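You operate a simulated robot arm through the tools that you are given. There is no shell and no other tool.

You are at the controls of a simulated robot arm. One attempt, no reset.

Task
Zero the counter, key in the repeat and count from the Sprigmoss card, and run the job.
Fine: the press ends on DONE; speed and power stay as they are.

It is judged by the outcome, as a careful person would: the job done as asked, and still so three seconds after it is handed in. It fails if anything else is knocked over, pushed out of place, dropped, spilled or broken.

Robot
A 7-joint arm with a two-finger parallel gripper, fixed in place. Base frame: the origin is at the foot of the arm, x ahead of it, y to its left, z up. Units: m, degrees, N and s.
With the tool pointing down near the work surface it reaches from about 0.1 to 0.58 m from the base axis. Its first joint turns from -66.0 to 66.0 degrees. Payload 1.57 kg.
Tool frame: the origin (TCP) lies between the finger pads and is the grasp point; the fingertips stand 0.03 m ahead of it; z points along the fingers, y is the line along which they close. The gripper opens to 0.08 m. The fingers are 0.017 m wide and 0.012 m thick; the gripper's body (0.04 by 0.082 m) begins 0.08 m behind the TCP.
Orientation is told as [roll, pitch, yaw] about the base's x, y, z axes, in that order, counted from this pose: with the fingers straight down and closing along the base's y, the tool's x points along the base's -x, its y along +y and its z along -z.

Tools
- The arm moves only by the tool jog_arm. Its argument "plan" is text: rows parted by semicolons, each of 7 numbers parted by spaces: the shift along the tool's x, y, z in units of 50 mm (1.0 is 50 mm), then the turn, a rotation vector about the tool's x, y, z in units of 5 degrees (1.0 is 5 degrees), then the opening, from 0 (shut) to 1 (fully open). In form: tx ty tz rx ry rz jaw; .... A call has 1 to 20 rows; each row shifts and turns the commanded pose from where the row before left it, along the tool's axes as they then stand. A call with a number of a shift or a turn outside -1 to 1 is refused whole. Each row takes 0.2 s and may step no farther than 0.05 m and 8.6 degrees from the row before; otherwise, or with a gripper value out of range, the whole call is refused. A pose out of reach is approached as far as the arm can. The call stops where the force on the tool passes 40 N (or 10 N more than at its start, if that is more) or the arm is blocked; 0.2 s more then pass. Each finger travels about 0.072 m/s and halts on what it meets, pressing with about 23 N; the grip force reading is that of the motor and also rises with nothing between the fingers. The clock runs only during rows and for 0.2 s after the last one: add rows that do not move to give the fingers time. It gives the time, the measured TCP pose, the force on the tool (base axes), the opening and the grip force at its end, in the units of the frame above (readings bear some noise), with the torque about the TCP (base axes, N m) and any sound that the robot's microphone picked up.
- Cameras (640 x 400 px; columns grow to the right, rows downward): "scene" is fixed at [0.0511, 0.4321, 1.417]; the picture's right is [-0.80, -0.60, 0.00], its down [-0.39, 0.52, -0.76] and it looks along [0.46, -0.61, -0.65] (base axes); focal length 252 px, centre (320, 200). "wrist" rides on the gripper at [0.072, -0.007, -0.122] in the tool frame; the picture's right is [0.09, 1.00, 0.00], its down [-0.84, 0.08, -0.54] and it looks along [-0.54, 0.05, 0.84] (tool axes); focal length 238 px, centre (320, 200). There is no depth. A picture from a camera that has moved, and an enlarged one, comes with that camera's place and axes in the base frame and with its lens.
- snapshot(camera): a new picture of that camera. It takes no simulated time.
- inspect(camera, box): a new picture of the part [left, top, right, bottom] of that camera's present view, enlarged. It takes no simulated time.
- job_done(): hands the job in; it is judged then, once.

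Nothing tells you positions but the pictures and the camera data. Unless the task says otherwise, let go and move clear before handing in.

The tools are called after "Request:" by a JSON object that holds its "name" and its "arguments". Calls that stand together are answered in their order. jog_arm: Moves the arm, as the interface text tells. Its arguments: {"type":"object","properties":{"plan":{"type":"string"}},"required":["plan"]} The other tools are called the same way: snapshot (camera) takes a picture; inspect (camera, box) takes an enlarged picture of a part of a camera's view; job_done () hands the job in.

At the start:

```text
time: 0.0
tcp_pos: [0.3707, -0.1171, 1.2336]
tcp_rot: [0.1, 0.0, 0.1]
contact_force: [-0.4, -0.2, -0.1]
torque: [0.03, -0.01, -0.02]
gripper_width: 0.0801
grasp_force: 0.0
```

scene: 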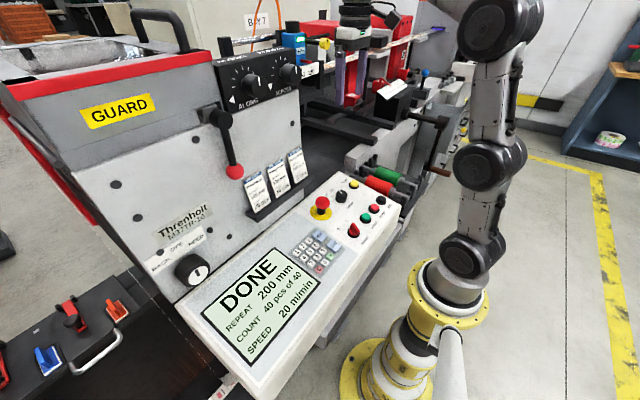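
wrist: 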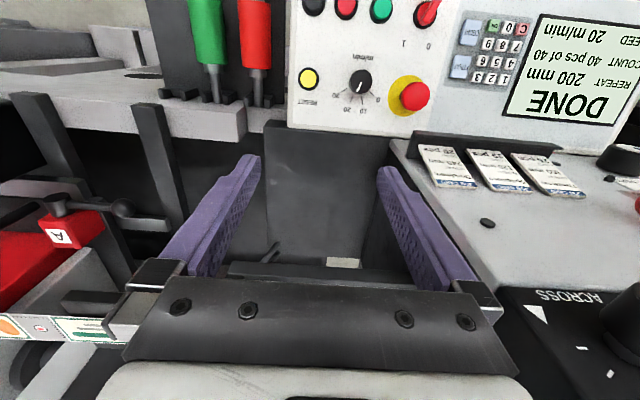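

I see a press console with a display reading DONE, 200 mm, 40 pcs of 40, a keypad, several buttons and three cards in a rack. I'll enlarge the details before moving.

Request:
{"name": "inspect", "arguments": {"camera": "scene", "box": [230, 140, 330, 220]}}

Request:
{"name": "inspect", "arguments": {"camera": "scene", "box": [280, 160, 420, 280]}}

Request:
{"name": "inspect", "arguments": {"camera": "wrist", "box": [400, 120, 600, 220]}}

Request:
{"name": "inspect", "arguments": {"camera": "wrist", "box": [280, 0, 460, 130]}}

Request:
{"name": "inspect", "arguments": {"camera": "wrist", "box": [430, 0, 640, 140]}}

Request:
{"name": "inspect", "arguments": {"camera": "scene", "box": [190, 230, 350, 390]}}

```text
5.00 times, centred on (280, 180) of scene
camera zoom: at [0.0511, 0.4321, 1.417], right [-0.8, -0.6, 0.0], down [-0.39, 0.52, -0.76], along [0.46, -0.61, -0.65], focal length 1259 px, centre (520, 300)
```

zoom: 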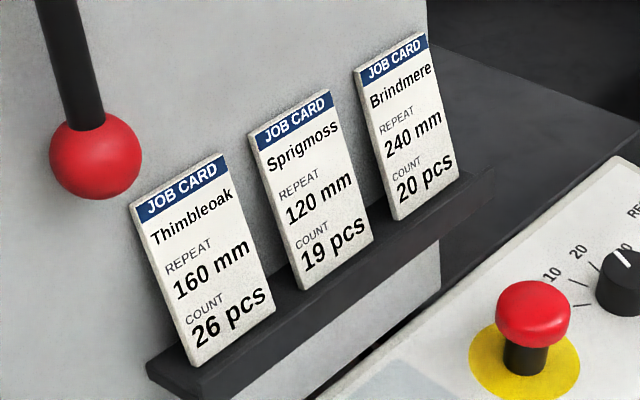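

```text
3.33 times, centred on (350, 220) of scene
camera zoom: at [0.0511, 0.4321, 1.417], right [-0.8, -0.6, 0.0], down [-0.39, 0.52, -0.76], along [0.46, -0.61, -0.65], focal length 840 px, centre (220, 133)
```

zoom: 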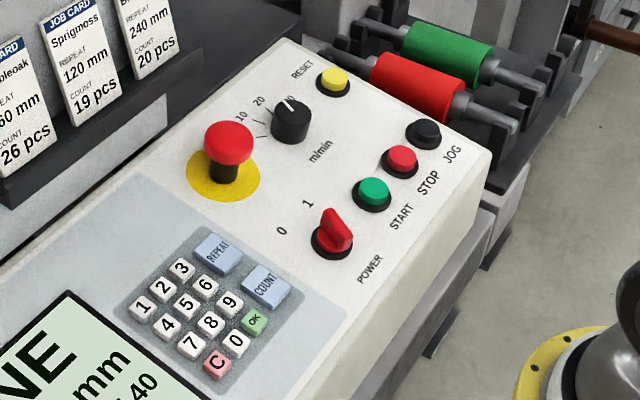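

```text
3.20 times, centred on (500, 170) of wrist
camera zoom: at [0.2972, -0.1238, 1.3566], right [-0.09, 1.0, 0.0], down [0.84, 0.08, 0.54], along [0.54, 0.05, -0.84], focal length 763 px, centre (-256, 296)
```

zoom: 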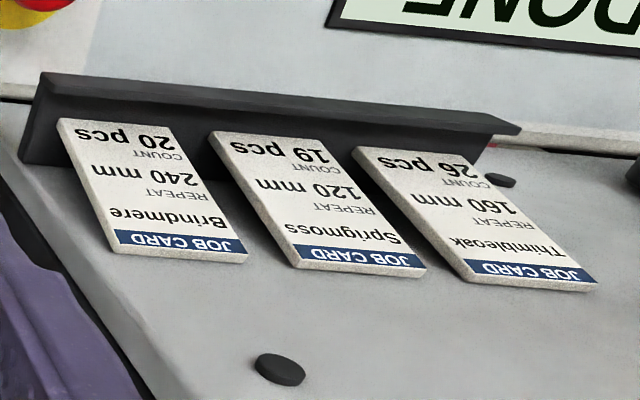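

```text
3.08 times, centred on (370, 65) of wrist
camera zoom: at [0.2972, -0.1238, 1.3566], right [-0.09, 1.0, 0.0], down [0.84, 0.08, 0.54], along [0.54, 0.05, -0.84], focal length 733 px, centre (166, 615)
```

zoom: 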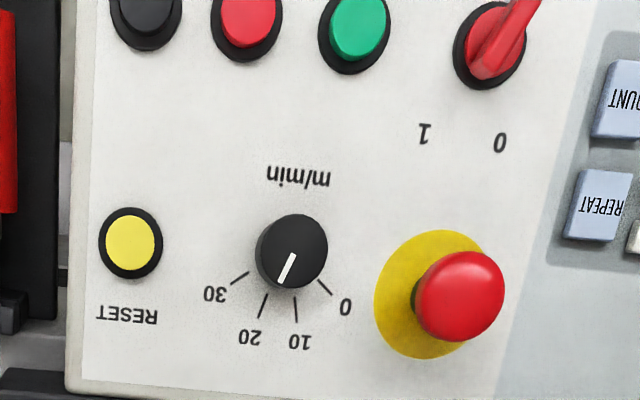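

```text
2.86 times, centred on (535, 70) of wrist
camera zoom: at [0.2972, -0.1238, 1.3566], right [-0.09, 1.0, 0.0], down [0.84, 0.08, 0.54], along [0.54, 0.05, -0.84], focal length 681 px, centre (-294, 571)
```

zoom: 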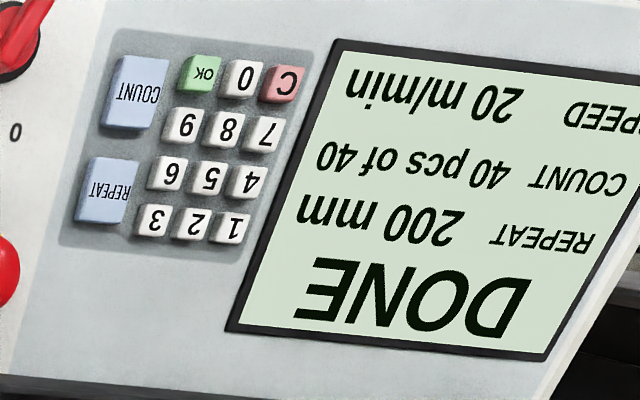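

```text
2.50 times, centred on (270, 310) of scene
camera zoom: at [0.0511, 0.4321, 1.417], right [-0.8, -0.6, 0.0], down [-0.39, 0.52, -0.76], along [0.46, -0.61, -0.65], focal length 630 px, centre (445, -75)
```

zoom: 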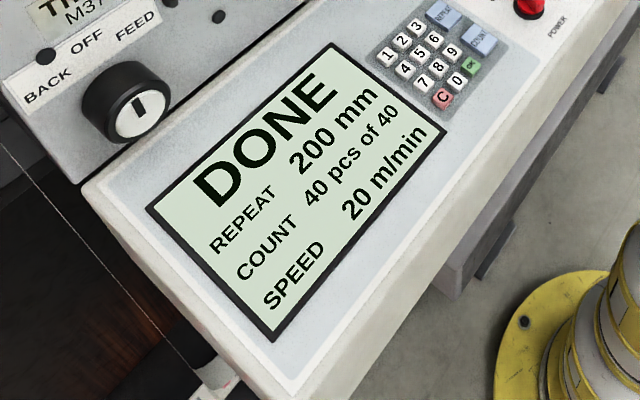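

The Sprigmoss card reads REPEAT 120 mm and COUNT 19 pcs. I estimate the keypad centre near [0.29, 0.15, 0.94], START near [0.246, -0.04, 0.934] and RESET near [0.34, -0.13, 0.947]. I'll close the fingers and move above the keypad for a closer look.

Request:
{"name": "jog_arm", "arguments": {"plan": "0.3 0 0 0 0 0 0; 0.3 0.8 0 0 0 0 0; 0.3 0.9 0 0 0 0 0; 0.3 0.9 0 0 0 0 0; 0.3 0.9 0 0 0 0 0; 0.1 0.9 0 0 0 0 0; 0 0.6 0 0 0 0 0; 0 0 0 0 0 0 0"}}

Request:
{"name": "snapshot", "arguments": {"camera": "scene"}}

Request:
{"name": "snapshot", "arguments": {"camera": "wrist"}}

```text
time: 1.8
tcp_pos: [0.2926, 0.1331, 1.2331]
tcp_rot: [-0.1, 0.0, 0.0]
contact_force: [-0.2, -0.5, -1.2]
torque: [0.02, 0.02, 0.0]
gripper_width: 0.0002
grasp_force: 21.3
```

```text
taken
```

scene: 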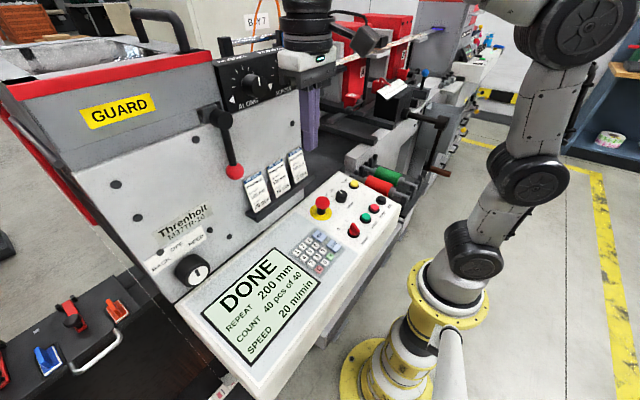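

```text
taken
camera wrist: at [0.22, 0.1269, 1.357], right [-0.09, 1.0, 0.0], down [0.84, 0.08, 0.54], along [0.54, 0.05, -0.84], focal length 238 px, centre (320, 200)
```

wrist: 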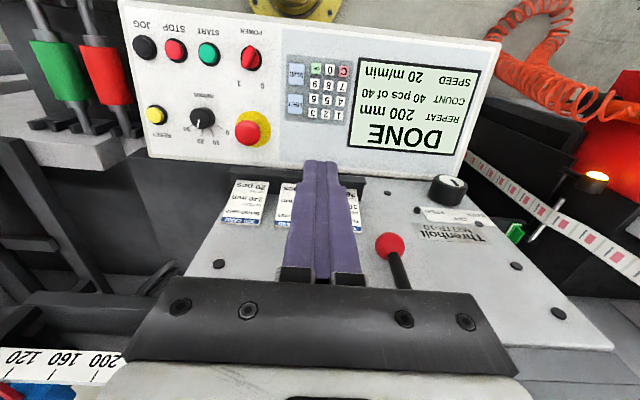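

The fingers are shut and clear above the keypad. The red-ball lever is near [0.40, 0.22, 1.16], so I'll stay away from it. I'll zoom in to get accurate button positions.

Request:
{"name": "inspect", "arguments": {"camera": "wrist", "box": [270, 45, 370, 130]}}

Request:
{"name": "inspect", "arguments": {"camera": "wrist", "box": [120, 10, 290, 160]}}

Request:
{"name": "inspect", "arguments": {"camera": "scene", "box": [285, 220, 345, 280]}}

```text
4.71 times, centred on (320, 88) of wrist
camera zoom: at [0.22, 0.1269, 1.357], right [-0.09, 1.0, 0.0], down [0.84, 0.08, 0.54], along [0.54, 0.05, -0.84], focal length 1122 px, centre (320, 729)
```

zoom: 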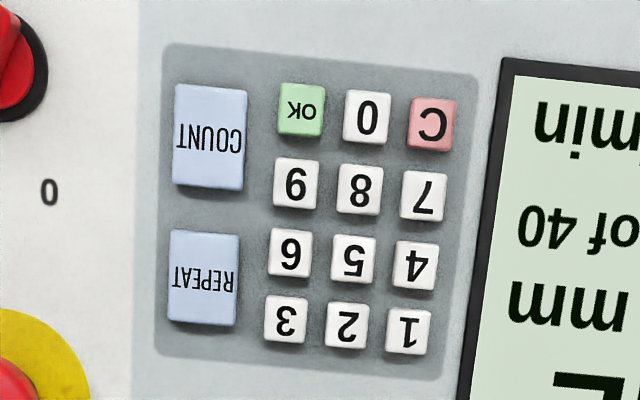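

```text
2.67 times, centred on (205, 85) of wrist
camera zoom: at [0.22, 0.1269, 1.357], right [-0.09, 1.0, 0.0], down [0.84, 0.08, 0.54], along [0.54, 0.05, -0.84], focal length 636 px, centre (627, 507)
```

zoom: 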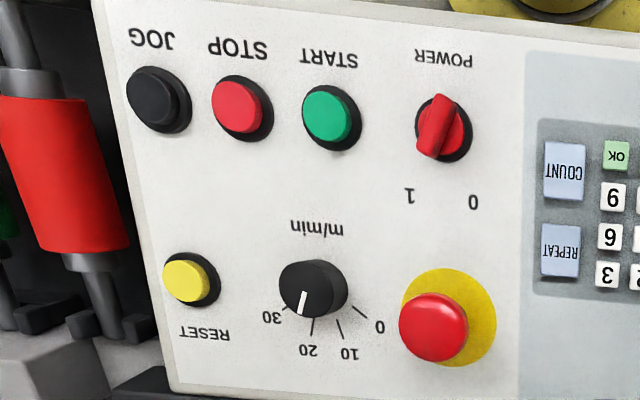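

```text
6.67 times, centred on (315, 250) of scene
camera zoom: at [0.0511, 0.4321, 1.417], right [-0.8, -0.6, 0.0], down [-0.39, 0.52, -0.76], along [0.46, -0.61, -0.65], focal length 1679 px, centre (353, -133)
```

zoom: 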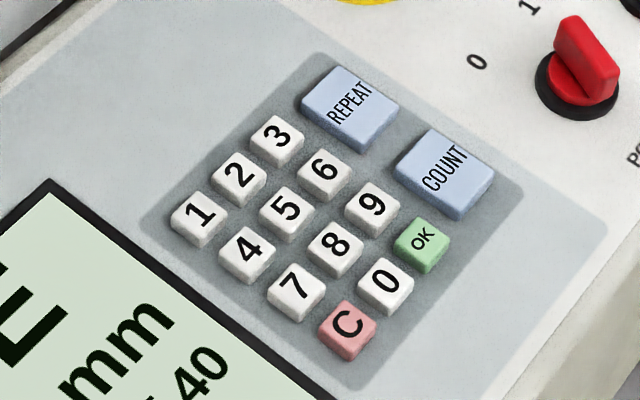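

The panel slopes up away from the robot by about 9.5°, and the keys sit at a 22 mm pitch around key 5 at [0.2935, 0.1465, 0.938]. I'll tilt the closed fingers so one edge acts as a narrow stylus, then move above the yellow RESET button.

Request:
{"name": "jog_arm", "arguments": {"plan": "0 0 0 0 -0.95 0 0; 0 0 0 0 -0.95 0 0; 0 0 0 -1 0 0 0; 0 0 0 -1 0 0 0; 0 0 0 -1 0 0 0; 0 0 0 -1 0 0 0; 0 -0.8445 -0.3073 0 0 0 0; 0 -0.8445 -0.3073 0 0 0 0; 0 -0.8445 -0.3073 0 0 0 0; 0 -0.8445 -0.3073 0 0 0 0; 0 -0.8445 -0.3073 0 0 0 0; 0 -0.8445 -0.3073 0 0 0 0; -0.104 -0.283 0.779 0 0 0 0; -0.104 -0.283 0.779 0 0 0 0; -0.104 -0.283 0.779 0 0 0 0; 0 0 0 0 0 0 0"}}

Request:
{"name": "snapshot", "arguments": {"camera": "scene"}}

Request:
{"name": "snapshot", "arguments": {"camera": "wrist"}}

```text
time: 5.2
tcp_pos: [0.3267, -0.1373, 1.1149]
tcp_rot: [20.0, -9.5, 0.0]
contact_force: [0.1, -0.6, 0.3]
torque: [0.03, -0.02, 0.02]
gripper_width: 0.0001
grasp_force: 20.7
```

```text
taken
```

scene: 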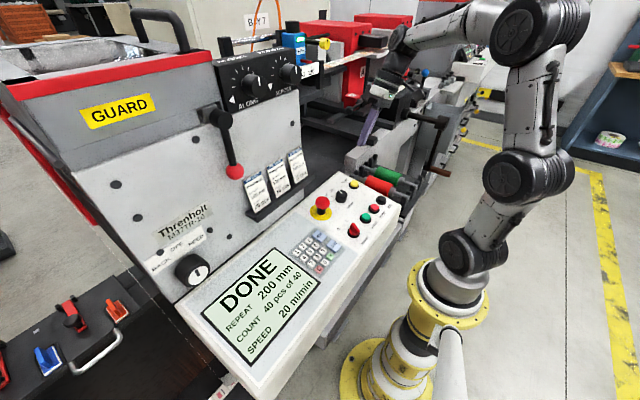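

```text
taken
camera wrist: at [0.2362, -0.1843, 1.2147], right [-0.15, 0.94, 0.32], down [0.74, -0.11, 0.67], along [0.66, 0.33, -0.67], focal length 238 px, centre (320, 200)
```

wrist: 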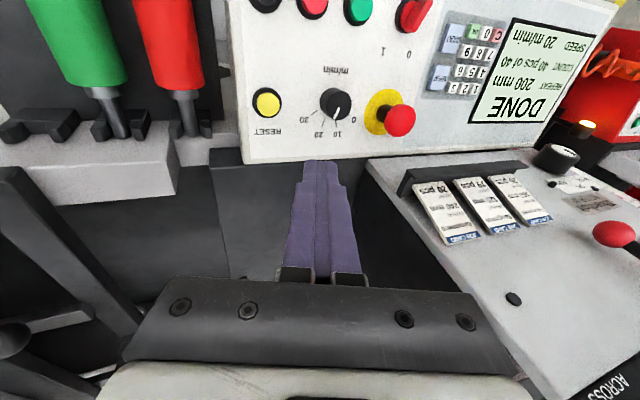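

The tool is now tilted as planned at [0.327, -0.137, 1.115], above the RESET area. I'll zoom in to refine where RESET is before going down.

Request:
{"name": "inspect", "arguments": {"camera": "wrist", "box": [230, 60, 350, 180]}}

Request:
{"name": "inspect", "arguments": {"camera": "scene", "box": [320, 100, 420, 200]}}

```text
3.33 times, centred on (290, 120) of wrist
camera zoom: at [0.2362, -0.1843, 1.2147], right [-0.15, 0.94, 0.32], down [0.74, -0.11, 0.67], along [0.66, 0.33, -0.67], focal length 794 px, centre (420, 467)
```

zoom: 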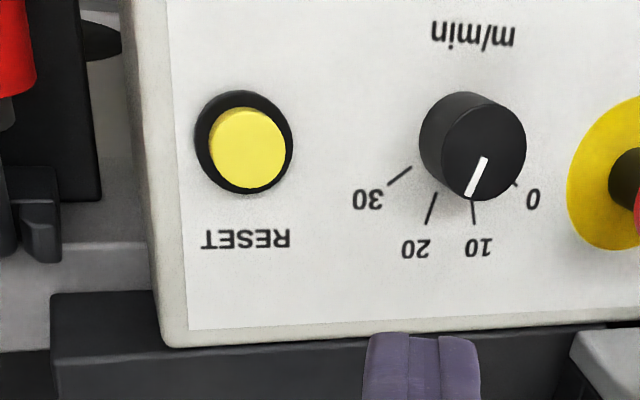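

```text
4.00 times, centred on (370, 150) of scene
camera zoom: at [0.0512, 0.4321, 1.417], right [-0.8, -0.6, 0.0], down [-0.39, 0.52, -0.76], along [0.46, -0.61, -0.65], focal length 1007 px, centre (120, 400)
```

zoom: 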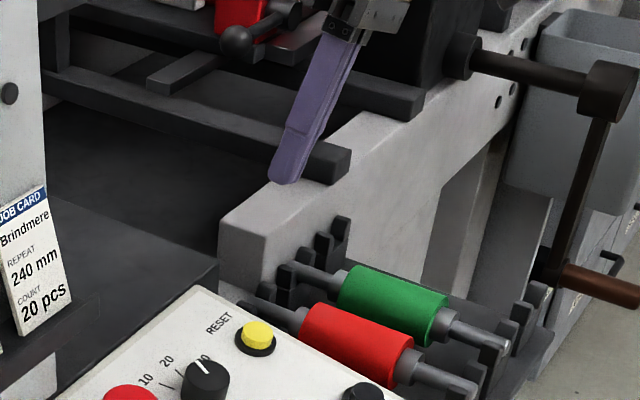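

RESET's top works out at about [0.341, -0.1375, 0.949], and the views agree. I'll descend to roughly 20 mm above it and check before pressing.

Request:
{"name": "jog_arm", "arguments": {"plan": "0.0665 -0.2045 0.526 0 0 0 0; 0.0665 -0.2045 0.526 0 0 0 0; 0.0665 -0.2045 0.526 0 0 0 0; 0.0665 -0.2045 0.526 0 0 0 0; 0 0 0 0 0 0 0"}}

Request:
{"name": "snapshot", "arguments": {"camera": "wrist"}}

Request:
{"name": "inspect", "arguments": {"camera": "scene", "box": [310, 140, 410, 240]}}

```text
time: 6.4
tcp_pos: [0.33, -0.1377, 1.0001]
tcp_rot: [20.0, -9.5, 0.0]
contact_force: [-0.1, 0.2, 0.6]
torque: [-0.02, -0.02, -0.02]
gripper_width: 0.0
grasp_force: 21.4
```

```text
taken
camera wrist: at [0.2397, -0.1856, 1.0999], right [-0.15, 0.94, 0.32], down [0.74, -0.11, 0.67], along [0.66, 0.33, -0.67], focal length 238 px, centre (320, 200)
```

wrist: 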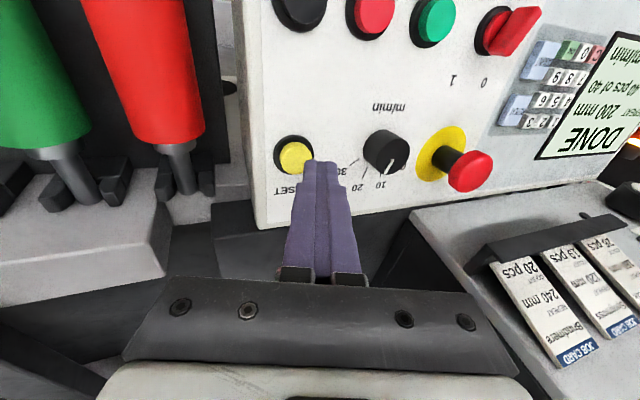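

```text
4.00 times, centred on (360, 190) of scene
camera zoom: at [0.0512, 0.4321, 1.417], right [-0.8, -0.6, 0.0], down [-0.39, 0.52, -0.76], along [0.46, -0.61, -0.65], focal length 1007 px, centre (160, 240)
```

zoom: 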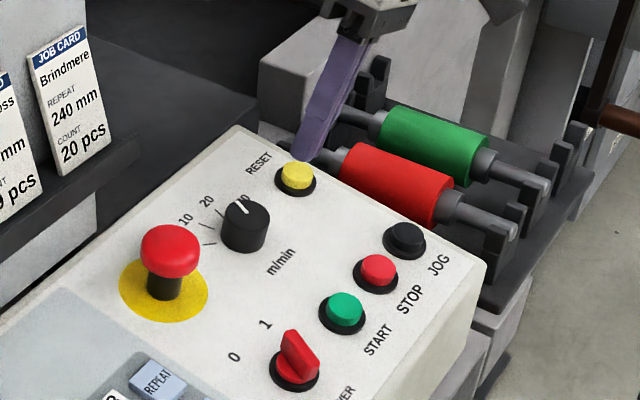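

The tip edge is about 20 mm above RESET and lined up to within about 2 mm. I'll approach along the panel normal and press in small steps.

Request:
{"name": "jog_arm", "arguments": {"plan": "0 -0.0547 0.1504 0 0 0 0; 0 -0.0547 0.1504 0 0 0 0; 0 -0.0137 0.0376 0 0 0 0; 0 -0.0137 0.0376 0 0 0 0; 0 -0.0137 0.0376 0 0 0 0; 0 0 0 0 0 0 0"}}

Request:
{"name": "inspect", "arguments": {"camera": "scene", "box": [190, 230, 350, 390]}}

Request:
{"name": "inspect", "arguments": {"camera": "wrist", "box": [240, 100, 400, 200]}}

```text
time: 7.8
tcp_pos: [0.3342, -0.1398, 0.977]
tcp_rot: [20.0, -9.5, 0.0]
contact_force: [-0.2, 1.5, 2.0]
torque: [0.04, 0.01, -0.03]
gripper_width: 0.0002
grasp_force: 21.9
heard: click
```

```text
2.50 times, centred on (270, 310) of scene
camera zoom: at [0.0511, 0.4321, 1.4169], right [-0.8, -0.6, 0.0], down [-0.39, 0.52, -0.76], along [0.46, -0.61, -0.65], focal length 630 px, centre (445, -75)
```

zoom: 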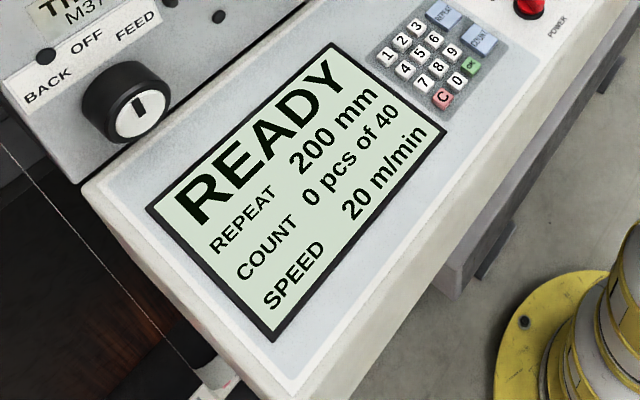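

```text
4.00 times, centred on (320, 150) of wrist
camera zoom: at [0.2439, -0.1873, 1.078], right [-0.15, 0.94, 0.32], down [0.74, -0.11, 0.67], along [0.66, 0.33, -0.67], focal length 953 px, centre (320, 400)
```

zoom: 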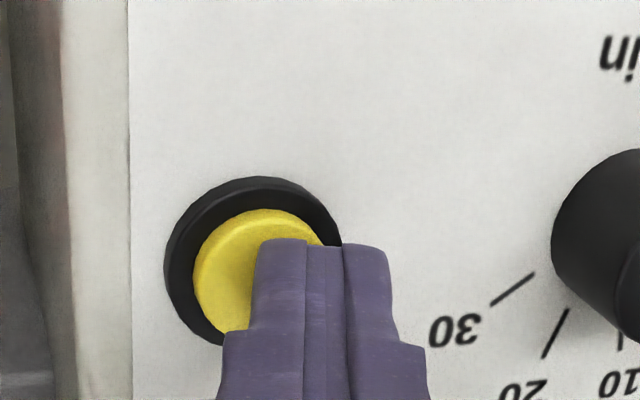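

RESET clicked and the display now shows READY, 0 pcs of 40. I'll lift clear of the knob and E-stop, then move above the REPEAT key near [0.304, 0.0945, 0.939].

Request:
{"name": "jog_arm", "arguments": {"plan": "0 0.2736 -0.7518 0 0 0 0; 0 0.2736 -0.7518 0 0 0 0; 0 0.2736 -0.7518 0 0 0 0; 0.12 0.737 0.2682 0 0 0 0; 0.12 0.737 0.2682 0 0 0 0; 0.12 0.737 0.2682 0 0 0 0; 0.12 0.737 0.2682 0 0 0 0; 0.12 0.737 0.2682 0 0 0 0; 0.12 0.737 0.2682 0 0 0 0; 0 -0.2047 0.5626 0 0 0 0; 0 -0.2047 0.5626 0 0 0 0; 0 -0.2047 0.5626 0 0 0 0; 0 0 0 0 0 0 0"}}

Request:
{"name": "snapshot", "arguments": {"camera": "wrist"}}

Request:
{"name": "snapshot", "arguments": {"camera": "scene"}}

```text
time: 10.6
tcp_pos: [0.2946, 0.0949, 1.0041]
tcp_rot: [20.1, -9.5, 0.1]
contact_force: [0.5, 0.0, -0.5]
torque: [0.01, -0.01, 0.0]
gripper_width: 0.0
grasp_force: 21.0
```

```text
taken
camera wrist: at [0.2042, 0.0476, 1.1029], right [-0.15, 0.94, 0.32], down [0.74, -0.11, 0.67], along [0.66, 0.33, -0.67], focal length 238 px, centre (320, 200)
```

wrist: 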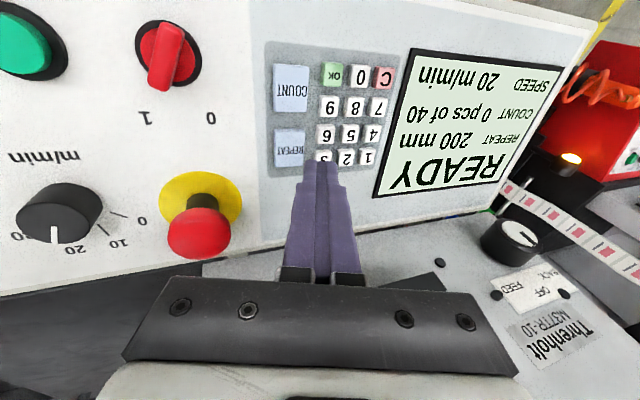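

```text
taken
```

scene: 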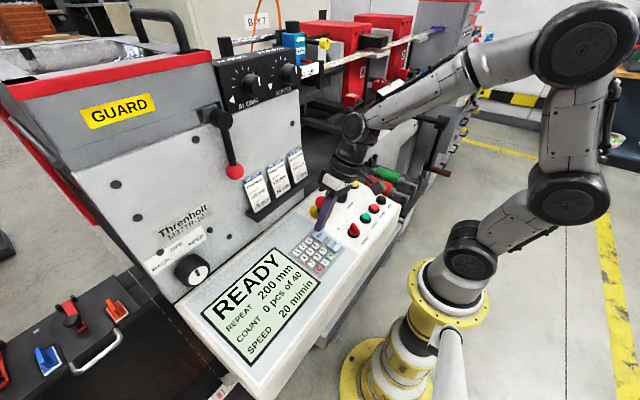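

I'm hovering about 30 mm above REPEAT and the E-stop head near [0.346, 0.021, 0.976] stays clear. I'll zoom in to check the alignment.

Request:
{"name": "inspect", "arguments": {"camera": "wrist", "box": [240, 60, 400, 200]}}

Request:
{"name": "inspect", "arguments": {"camera": "scene", "box": [285, 190, 365, 280]}}

```text
2.86 times, centred on (320, 130) of wrist
camera zoom: at [0.2042, 0.0476, 1.1029], right [-0.15, 0.94, 0.32], down [0.74, -0.11, 0.67], along [0.66, 0.33, -0.67], focal length 681 px, centre (320, 400)
```

zoom: 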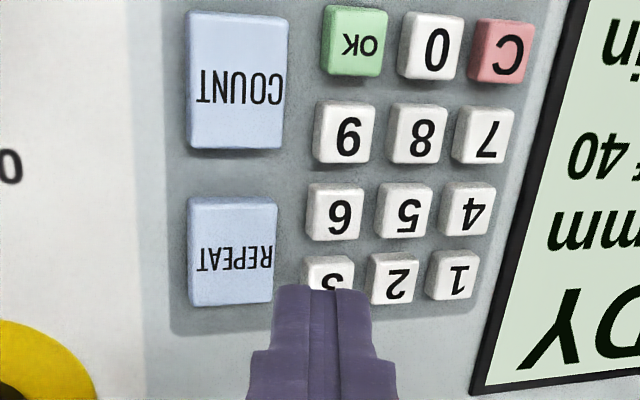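

```text
4.44 times, centred on (325, 235) of scene
camera zoom: at [0.0512, 0.4321, 1.417], right [-0.8, -0.6, 0.0], down [-0.39, 0.52, -0.76], along [0.46, -0.61, -0.65], focal length 1119 px, centre (298, 44)
```

zoom: 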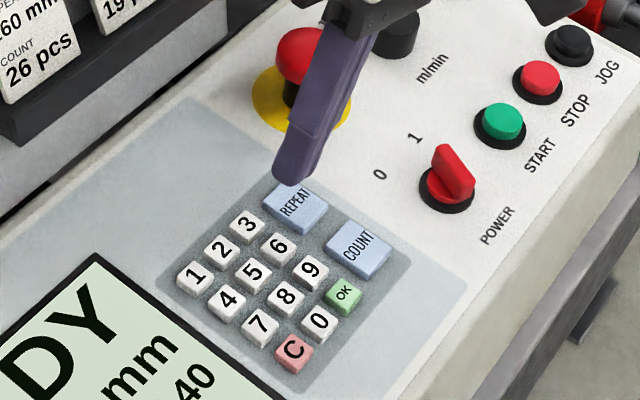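

The tip edge will land within about 2 mm of REPEAT's centre. I'll press it along the panel normal in small steps.

Request:
{"name": "jog_arm", "arguments": {"plan": "0 -0.0958 0.2631 0 0 0 0; 0 -0.0958 0.2631 0 0 0 0; 0 -0.0137 0.0376 0 0 0 0; 0 -0.0137 0.0376 0 0 0 0; 0 -0.0137 0.0376 0 0 0 0; 0 0 0 0 0 0 0"}}

Request:
{"name": "inspect", "arguments": {"camera": "scene", "box": [190, 230, 350, 390]}}

Request:
{"name": "inspect", "arguments": {"camera": "wrist", "box": [240, 80, 400, 200]}}

```text
time: 12.0
tcp_pos: [0.3001, 0.0958, 0.9703]
tcp_rot: [20.0, -9.5, 0.0]
contact_force: [0.7, -0.2, 1.6]
torque: [-0.03, -0.03, -0.01]
gripper_width: 0.0
grasp_force: 21.3
```

```text
2.50 times, centred on (270, 310) of scene
camera zoom: at [0.0511, 0.4321, 1.417], right [-0.8, -0.6, 0.0], down [-0.39, 0.52, -0.76], along [0.46, -0.61, -0.65], focal length 630 px, centre (445, -75)
```

zoom: 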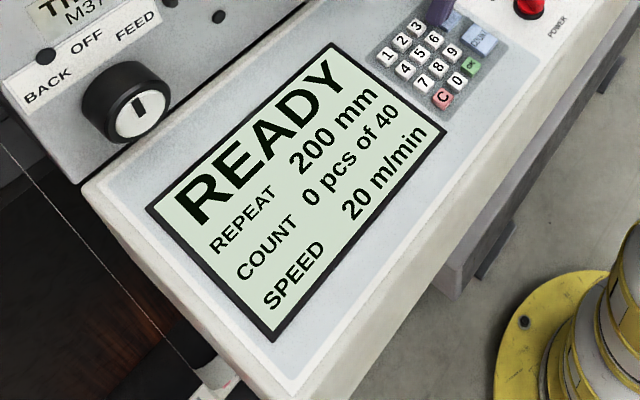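

```text
3.33 times, centred on (320, 140) of wrist
camera zoom: at [0.2098, 0.0485, 1.0695], right [-0.15, 0.94, 0.32], down [0.74, -0.11, 0.67], along [0.66, 0.33, -0.67], focal length 794 px, centre (320, 400)
```

zoom: 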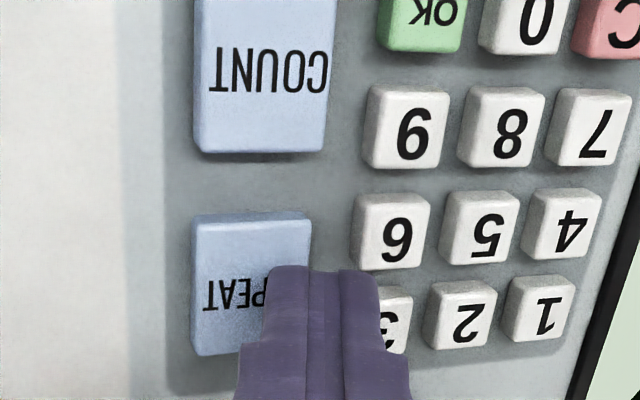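

There was no click yet, and the tip seems to be just touching REPEAT. I'll press a little further.

Request:
{"name": "jog_arm", "arguments": {"plan": "0 -0.0137 0.0376 0 0 0 0; 0 0 0 0 0 0 0"}}

Request:
{"name": "inspect", "arguments": {"camera": "scene", "box": [190, 230, 350, 390]}}

```text
time: 12.6
tcp_pos: [0.3005, 0.0952, 0.9675]
tcp_rot: [20.0, -9.5, 0.0]
contact_force: [-1.1, -1.0, 2.9]
torque: [0.01, 0.02, -0.03]
gripper_width: 0.0
grasp_force: 21.6
heard: click
```

```text
2.50 times, centred on (270, 310) of scene
camera zoom: at [0.0511, 0.4321, 1.417], right [-0.8, -0.6, 0.0], down [-0.39, 0.52, -0.76], along [0.46, -0.61, -0.65], focal length 630 px, centre (445, -75)
```

zoom: 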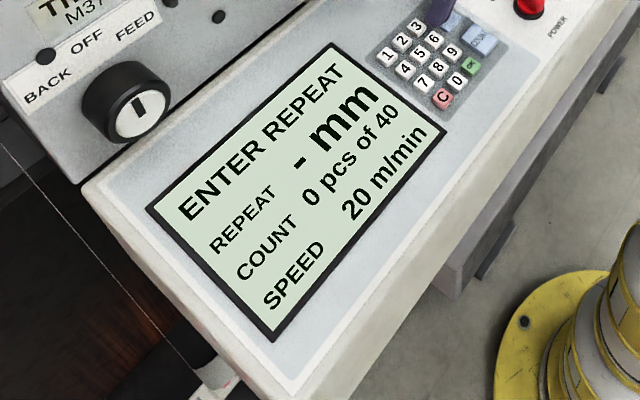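

The display now says ENTER REPEAT. I'll lift, shift over to key 1, and hover low to check alignment.

Request:
{"name": "jog_arm", "arguments": {"plan": "0 0.2052 -0.5638 0 0 0 0; -0.08 0.639 0.2326 0 0 0 0; -0.08 0.639 0.2326 0 0 0 0; 0 0 0 0 0 0 0; 0 -0.1197 0.3289 0 0 0 0; 0 0 0 0 0 0 0"}}

Request:
{"name": "inspect", "arguments": {"camera": "wrist", "box": [240, 80, 400, 200]}}

Request:
{"name": "inspect", "arguments": {"camera": "scene", "box": [275, 200, 355, 280]}}

```text
time: 14.0
tcp_pos: [0.3058, 0.165, 0.9803]
tcp_rot: [20.1, -9.6, -0.1]
contact_force: [0.1, 0.1, 0.9]
torque: [0.04, 0.04, -0.01]
gripper_width: 0.0001
grasp_force: 21.4
```

```text
3.33 times, centred on (320, 140) of wrist
camera zoom: at [0.216, 0.117, 1.0804], right [-0.15, 0.94, 0.32], down [0.74, -0.11, 0.67], along [0.66, 0.33, -0.67], focal length 794 px, centre (320, 400)
```

zoom: 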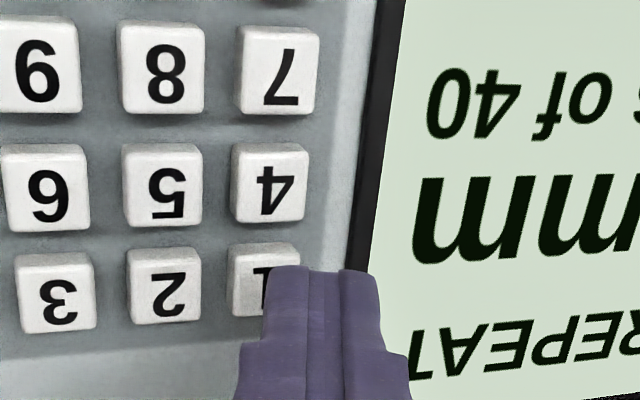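

```text
5.00 times, centred on (315, 240) of scene
camera zoom: at [0.0511, 0.4321, 1.417], right [-0.8, -0.6, 0.0], down [-0.39, 0.52, -0.76], along [0.46, -0.61, -0.65], focal length 1259 px, centre (345, 0)
```

zoom: 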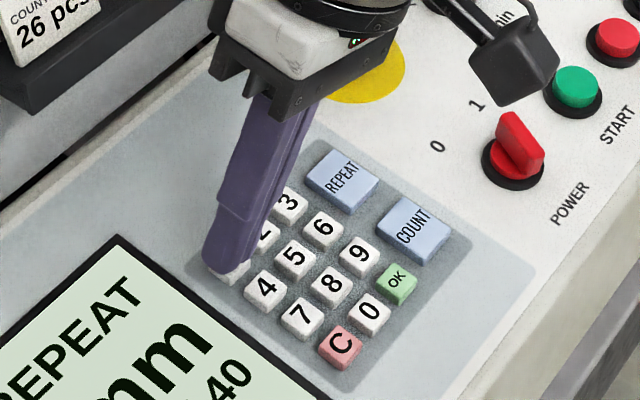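

The tip is about 12 mm above key 1 and projects to land inside its face, about 12 mm clear of key 2. I'll press it now.

Request:
{"name": "jog_arm", "arguments": {"plan": "0 -0.0342 0.094 0 0 0 0; 0 -0.0342 0.094 0 0 0 0; 0 -0.0137 0.0376 0 0 0 0; 0 0 0 0 0 0 0"}}

Request:
{"name": "inspect", "arguments": {"camera": "wrist", "box": [240, 80, 400, 200]}}

Request:
{"name": "inspect", "arguments": {"camera": "scene", "box": [190, 230, 350, 390]}}

```text
time: 15.0
tcp_pos: [0.3083, 0.1647, 0.9699]
tcp_rot: [20.0, -9.5, -0.1]
contact_force: [-0.3, 0.1, 1.8]
torque: [-0.01, -0.02, 0.02]
gripper_width: 0.0
grasp_force: 21.4
heard: click
```

```text
3.33 times, centred on (320, 140) of wrist
camera zoom: at [0.2179, 0.1169, 1.0695], right [-0.15, 0.94, 0.32], down [0.74, -0.11, 0.67], along [0.66, 0.33, -0.67], focal length 794 px, centre (320, 400)
```

zoom: 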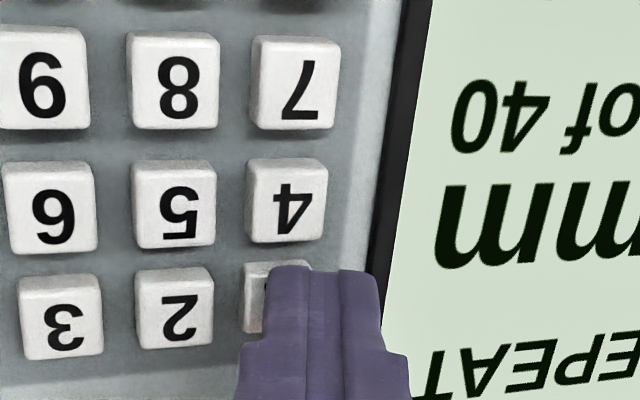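

```text
2.50 times, centred on (270, 310) of scene
camera zoom: at [0.0511, 0.4321, 1.417], right [-0.8, -0.6, 0.0], down [-0.39, 0.52, -0.76], along [0.46, -0.61, -0.65], focal length 630 px, centre (445, -75)
```

zoom: 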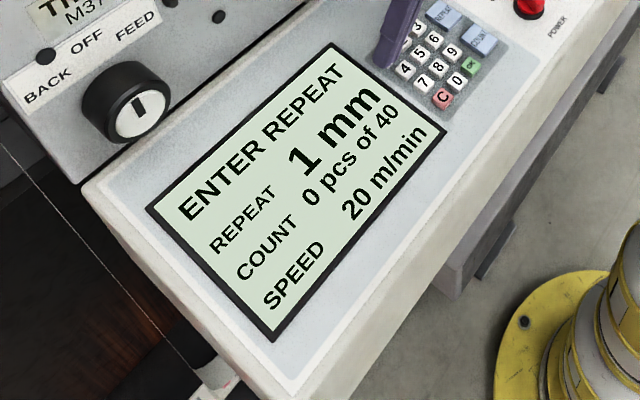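

Key 1 registered and the display shows 1 mm. Key 2 is 22 mm toward -y, so I'll lift 15 mm, shift and press to the same depth.

Request:
{"name": "jog_arm", "arguments": {"plan": "0 0.1026 -0.2819 0 0 0 0; 0 -0.4135 -0.1505 0 0 0 0; 0 0 0 0 0 0 0; 0 -0.0684 0.1879 0 0 0 0; 0 -0.0205 0.0564 0 0 0 0; 0 -0.0137 0.0376 0 0 0 0; 0 0 0 0 0 0 0"}}

Request:
{"name": "inspect", "arguments": {"camera": "wrist", "box": [240, 80, 400, 200]}}

Request:
{"name": "inspect", "arguments": {"camera": "scene", "box": [190, 230, 350, 390]}}

```text
time: 16.6
tcp_pos: [0.3081, 0.1427, 0.9688]
tcp_rot: [20.0, -9.5, -0.1]
contact_force: [-0.5, -0.5, 1.8]
torque: [-0.01, -0.02, 0.0]
gripper_width: 0.0001
grasp_force: 21.6
heard: click
```

```text
3.33 times, centred on (320, 140) of wrist
camera zoom: at [0.218, 0.0947, 1.0687], right [-0.15, 0.94, 0.32], down [0.74, -0.11, 0.67], along [0.66, 0.33, -0.67], focal length 794 px, centre (320, 400)
```

zoom: 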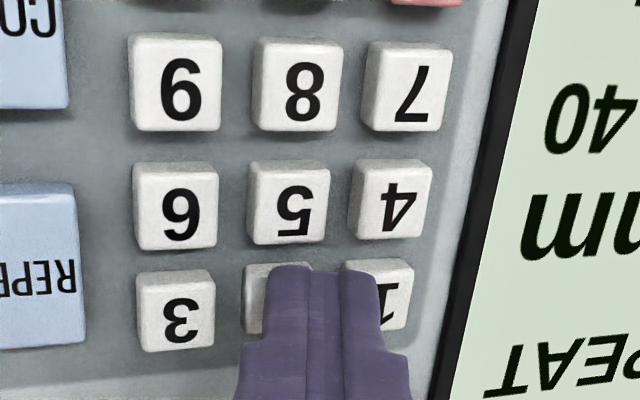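

```text
2.50 times, centred on (270, 310) of scene
camera zoom: at [0.0511, 0.4321, 1.417], right [-0.8, -0.6, 0.0], down [-0.39, 0.52, -0.76], along [0.46, -0.61, -0.65], focal length 630 px, centre (445, -75)
```

zoom: 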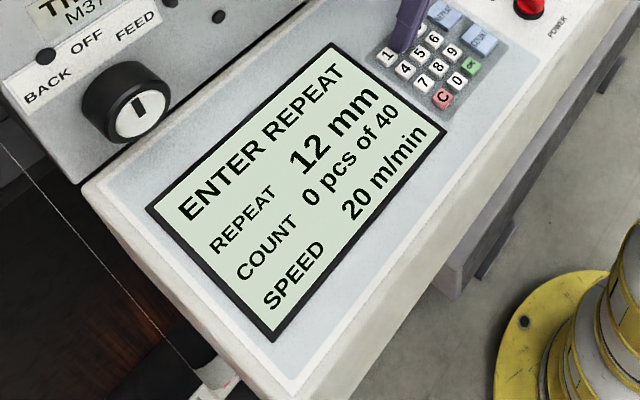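

The display shows 12 mm. Key 0 is 66 mm down-slope from key 2, so I'll lift 20 mm, move over and press.

Request:
{"name": "jog_arm", "arguments": {"plan": "0 0.1368 -0.3759 0 0 0 0; 0.66 0 0 0 0 0 0; 0.66 0 0 0 0 0 0; 0 0 0 0 0 0 0; 0 -0.1026 0.2819 0 0 0 0; 0 -0.0205 0.0564 0 0 0 0; 0 -0.0137 0.0376 0 0 0 0; 0 0 0 0 0 0 0"}}

Request:
{"name": "inspect", "arguments": {"camera": "wrist", "box": [240, 80, 400, 200]}}

Request:
{"name": "inspect", "arguments": {"camera": "scene", "box": [190, 230, 350, 390]}}

```text
time: 18.4
tcp_pos: [0.2424, 0.1416, 0.958]
tcp_rot: [20.0, -9.5, 0.0]
contact_force: [-1.5, -0.8, 3.2]
torque: [-0.02, 0.02, 0.0]
gripper_width: 0.0
grasp_force: 21.0
heard: click
```

```text
3.33 times, centred on (320, 140) of wrist
camera zoom: at [0.1525, 0.0947, 1.058], right [-0.15, 0.94, 0.32], down [0.74, -0.11, 0.67], along [0.66, 0.33, -0.67], focal length 794 px, centre (320, 400)
```

zoom: 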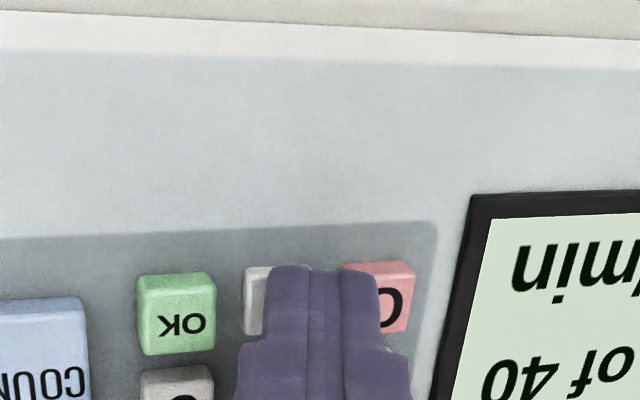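

```text
2.50 times, centred on (270, 310) of scene
camera zoom: at [0.0511, 0.4321, 1.417], right [-0.8, -0.6, 0.0], down [-0.39, 0.52, -0.76], along [0.46, -0.61, -0.65], focal length 630 px, centre (445, -75)
```

zoom: 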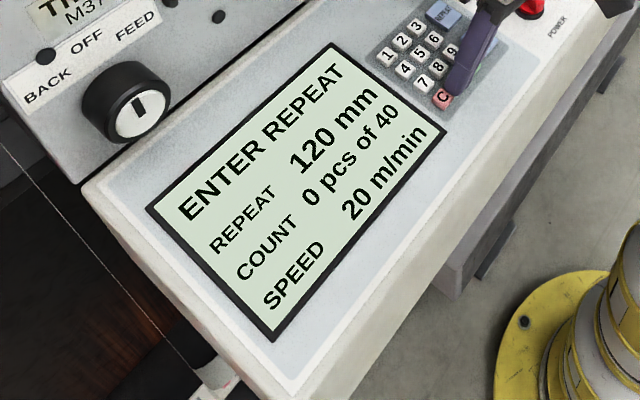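

The display shows 120 mm. Next is OK, 22 mm toward -y.

Request:
{"name": "jog_arm", "arguments": {"plan": "0 0.1026 -0.2819 0 0 0 0; 0 -0.4135 -0.1505 0 0 0 0; 0 0 0 0 0 0 0; 0 -0.0684 0.1879 0 0 0 0; 0 -0.0205 0.0564 0 0 0 0; 0 -0.0137 0.0376 0 0 0 0; 0 0 0 0 0 0 0"}}

Request:
{"name": "inspect", "arguments": {"camera": "wrist", "box": [240, 80, 400, 200]}}

Request:
{"name": "inspect", "arguments": {"camera": "scene", "box": [190, 230, 350, 390]}}

```text
time: 20.0
tcp_pos: [0.2425, 0.1197, 0.9571]
tcp_rot: [20.0, -9.4, -0.1]
contact_force: [-2.0, 0.5, 5.8]
torque: [0.01, 0.08, 0.0]
gripper_width: 0.0
grasp_force: 22.1
heard: click
```

```text
3.33 times, centred on (320, 140) of wrist
camera zoom: at [0.1527, 0.0722, 1.0574], right [-0.15, 0.94, 0.32], down [0.74, -0.11, 0.67], along [0.66, 0.33, -0.67], focal length 794 px, centre (320, 400)
```

zoom: 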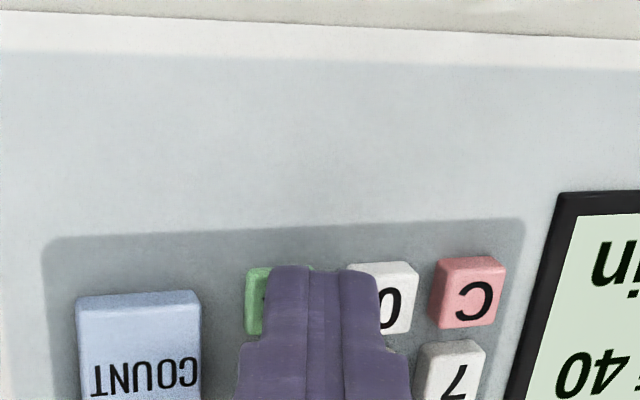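

```text
2.50 times, centred on (270, 310) of scene
camera zoom: at [0.051, 0.4321, 1.417], right [-0.8, -0.6, 0.0], down [-0.39, 0.52, -0.76], along [0.46, -0.61, -0.65], focal length 630 px, centre (445, -75)
```

zoom: 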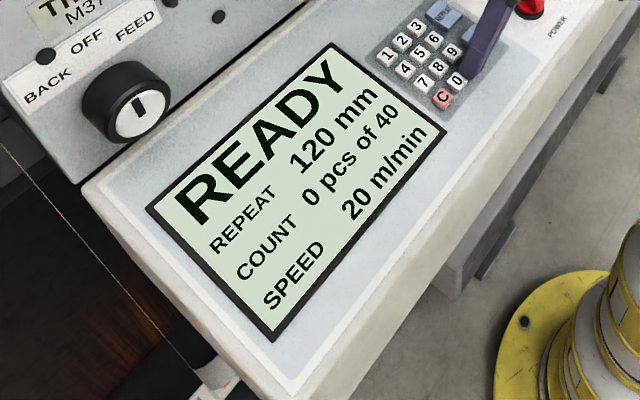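

The repeat is accepted: READY, 120 mm. Next is the COUNT key, 28 mm toward -y and 11 mm up-slope.

Request:
{"name": "jog_arm", "arguments": {"plan": "0 0.1026 -0.2819 0 0 0 0; -0.22 -0.5262 -0.1915 0 0 0 0; 0 0 0 0 0 0 0; 0 -0.0684 0.1879 0 0 0 0; 0 -0.0205 0.0564 0 0 0 0; 0 -0.0137 0.0376 0 0 0 0; 0 0 0 0 0 0 0"}}

Request:
{"name": "inspect", "arguments": {"camera": "wrist", "box": [240, 80, 400, 200]}}

Request:
{"name": "inspect", "arguments": {"camera": "scene", "box": [190, 230, 350, 390]}}

```text
time: 21.6
tcp_pos: [0.2541, 0.0928, 0.9603]
tcp_rot: [20.0, -9.5, -0.1]
contact_force: [-0.3, 0.9, 2.3]
torque: [-0.01, -0.01, 0.0]
gripper_width: 0.0003
grasp_force: 21.3
heard: click
```

```text
3.33 times, centred on (320, 140) of wrist
camera zoom: at [0.1641, 0.0447, 1.0599], right [-0.15, 0.94, 0.32], down [0.74, -0.11, 0.67], along [0.66, 0.33, -0.67], focal length 794 px, centre (320, 400)
```

zoom: 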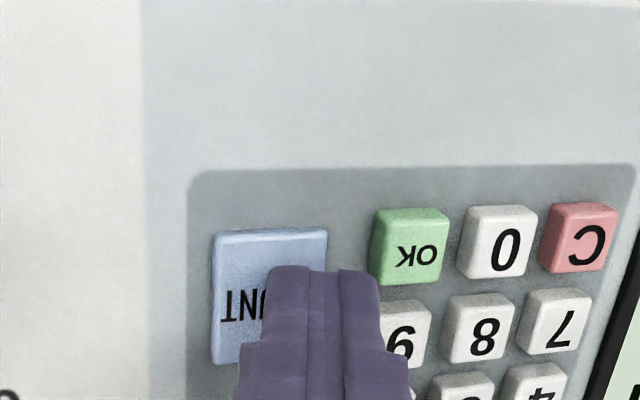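

```text
2.50 times, centred on (270, 310) of scene
camera zoom: at [0.0511, 0.4321, 1.417], right [-0.8, -0.6, 0.0], down [-0.39, 0.52, -0.76], along [0.46, -0.61, -0.65], focal length 630 px, centre (445, -75)
```

zoom: 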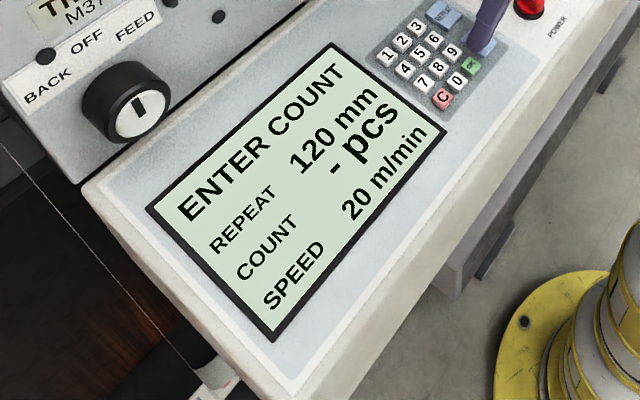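

The display shows ENTER COUNT. I'll move back to key 1, which is 55 mm up-slope and 72 mm toward +y, and press it.

Request:
{"name": "jog_arm", "arguments": {"plan": "0 0.1368 -0.3759 0 0 0 0; -0.55 0.6766 0.2462 0 0 0 0; -0.55 0.6766 0.2462 0 0 0 0; 0 0 0 0 0 0 0; 0 -0.0684 0.1879 0 0 0 0; 0 0 0 0 0 0 0"}}

Request:
{"name": "inspect", "arguments": {"camera": "wrist", "box": [240, 80, 400, 200]}}

```text
time: 23.0
tcp_pos: [0.3078, 0.1648, 0.979]
tcp_rot: [20.0, -9.5, 0.0]
contact_force: [0.1, 0.3, 1.0]
torque: [0.03, 0.02, 0.0]
gripper_width: 0.0001
grasp_force: 21.1
```

```text
3.33 times, centred on (320, 140) of wrist
camera zoom: at [0.2167, 0.1167, 1.0794], right [-0.15, 0.94, 0.32], down [0.74, -0.11, 0.67], along [0.66, 0.33, -0.67], focal length 794 px, centre (320, 400)
```

zoom: 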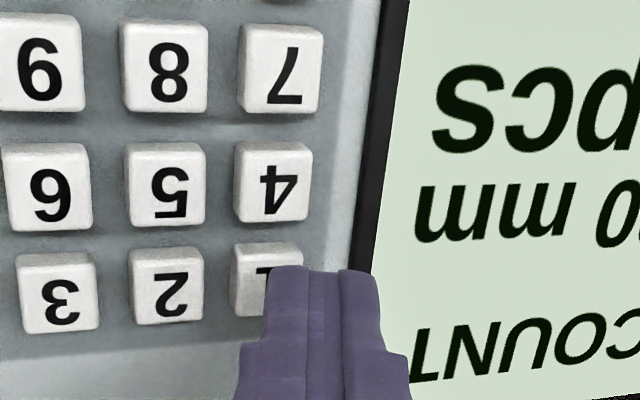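

The alignment over key 1 matches the earlier successful press. I'll press the remaining 10 mm.

Request:
{"name": "jog_arm", "arguments": {"plan": "0 -0.0342 0.094 0 0 0 0; 0 -0.0205 0.0564 0 0 0 0; 0 -0.0137 0.0376 0 0 0 0; 0 0 0 0 0 0 0"}}

Request:
{"name": "inspect", "arguments": {"camera": "scene", "box": [190, 230, 350, 390]}}

```text
time: 24.0
tcp_pos: [0.3083, 0.1639, 0.9701]
tcp_rot: [20.0, -9.5, 0.0]
contact_force: [0.1, -0.5, 2.6]
torque: [0.03, -0.03, -0.02]
gripper_width: 0.0
grasp_force: 21.4
heard: click
```

```text
2.50 times, centred on (270, 310) of scene
camera zoom: at [0.0511, 0.4321, 1.417], right [-0.8, -0.6, 0.0], down [-0.39, 0.52, -0.76], along [0.46, -0.61, -0.65], focal length 630 px, centre (445, -75)
```

zoom: 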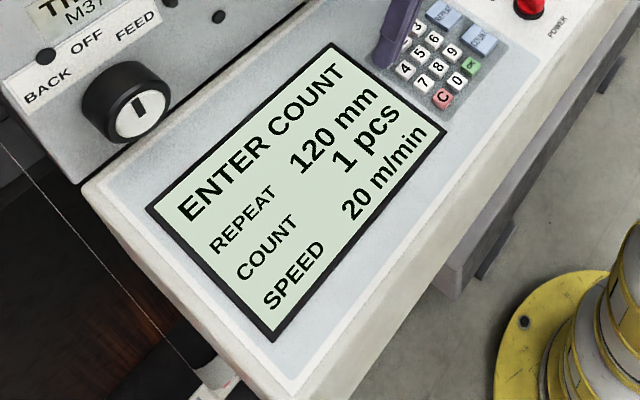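

The display shows 1 pcs. Key 9 is 44 mm down-slope and 44 mm toward -y from key 1.

Request:
{"name": "jog_arm", "arguments": {"plan": "0 0.1368 -0.3759 0 0 0 0; 0.44 -0.4135 -0.1505 0 0 0 0; 0.44 -0.4135 -0.1505 0 0 0 0; 0 0 0 0 0 0 0; 0 -0.0684 0.1879 0 0 0 0; 0 0 0 0 0 0 0"}}

Request:
{"name": "inspect", "arguments": {"camera": "wrist", "box": [240, 80, 400, 200]}}

```text
time: 25.4
tcp_pos: [0.2641, 0.1197, 0.9719]
tcp_rot: [20.0, -9.5, 0.0]
contact_force: [-0.7, 0.6, -0.5]
torque: [-0.02, 0.01, -0.03]
gripper_width: 0.0
grasp_force: 20.3
```

```text
3.33 times, centred on (320, 140) of wrist
camera zoom: at [0.1736, 0.0717, 1.0718], right [-0.15, 0.94, 0.32], down [0.74, -0.11, 0.67], along [0.66, 0.33, -0.67], focal length 794 px, centre (320, 400)
```

zoom: 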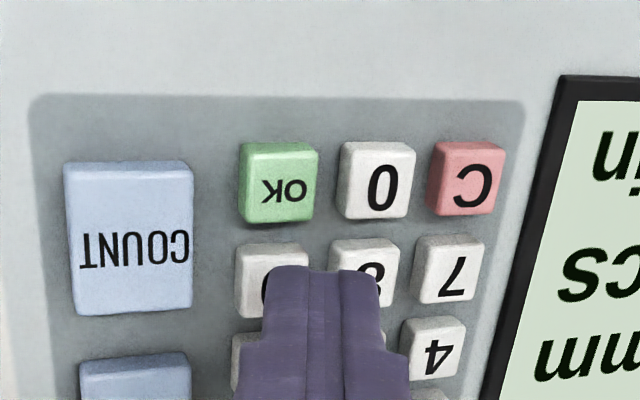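

The tip is over key 9 with the same alignment as the earlier presses. I'll press the last 10 mm.

Request:
{"name": "jog_arm", "arguments": {"plan": "0 -0.0342 0.094 0 0 0 0; 0 -0.0205 0.0564 0 0 0 0; 0 -0.0137 0.0376 0 0 0 0; 0 0 0 0 0 0 0"}}

Request:
{"name": "inspect", "arguments": {"camera": "scene", "box": [190, 230, 350, 390]}}

```text
time: 26.4
tcp_pos: [0.265, 0.1198, 0.9632]
tcp_rot: [20.0, -9.5, 0.0]
contact_force: [-0.6, 0.0, 1.2]
torque: [0.02, 0.01, -0.01]
gripper_width: 0.0
grasp_force: 21.2
heard: click
```

```text
2.50 times, centred on (270, 310) of scene
camera zoom: at [0.0511, 0.4321, 1.417], right [-0.8, -0.6, 0.0], down [-0.39, 0.52, -0.76], along [0.46, -0.61, -0.65], focal length 630 px, centre (445, -75)
```

zoom: 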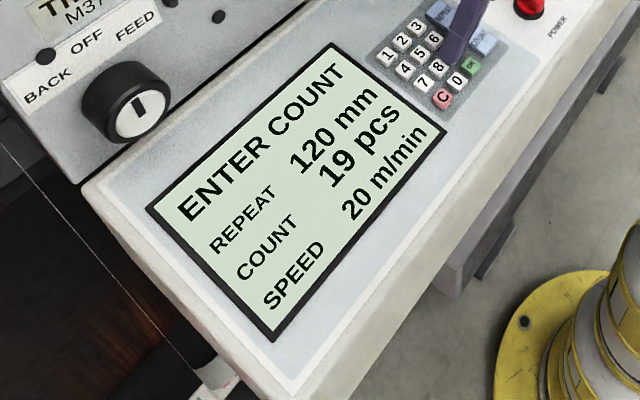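

The display shows 19 pcs. OK is 22 mm down-slope from 9, so I'll press it next.

Request:
{"name": "jog_arm", "arguments": {"plan": "0 0.1026 -0.2819 0 0 0 0; 0.44 0 0 0 0 0 0; 0 0 0 0 0 0 0; 0 -0.0684 0.1879 0 0 0 0; 0 -0.0205 0.0564 0 0 0 0; 0 -0.0137 0.0376 0 0 0 0; 0 0 0 0 0 0 0"}}

Request:
{"name": "inspect", "arguments": {"camera": "scene", "box": [190, 230, 350, 390]}}

Request:
{"name": "inspect", "arguments": {"camera": "wrist", "box": [240, 80, 400, 200]}}

```text
time: 28.0
tcp_pos: [0.2433, 0.1194, 0.9594]
tcp_rot: [20.0, -9.5, 0.0]
contact_force: [-0.7, 0.8, 2.8]
torque: [0.03, 0.01, 0.01]
gripper_width: 0.0002
grasp_force: 20.8
heard: click
```

```text
2.50 times, centred on (270, 310) of scene
camera zoom: at [0.0511, 0.4321, 1.417], right [-0.8, -0.6, 0.0], down [-0.39, 0.52, -0.76], along [0.46, -0.61, -0.65], focal length 630 px, centre (445, -75)
```

zoom: 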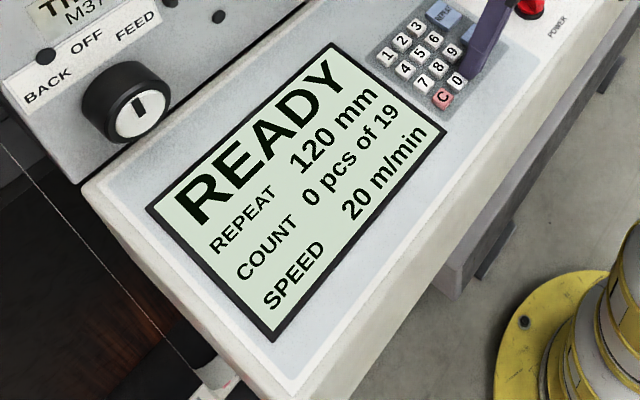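

```text
3.33 times, centred on (320, 140) of wrist
camera zoom: at [0.1528, 0.0726, 1.0578], right [-0.15, 0.94, 0.32], down [0.74, -0.11, 0.67], along [0.66, 0.33, -0.67], focal length 794 px, centre (320, 400)
```

zoom: 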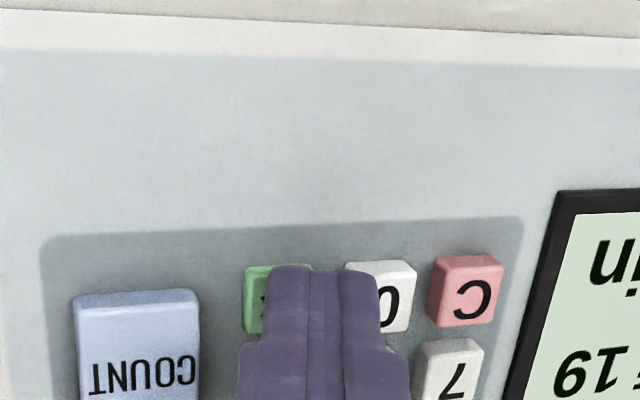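

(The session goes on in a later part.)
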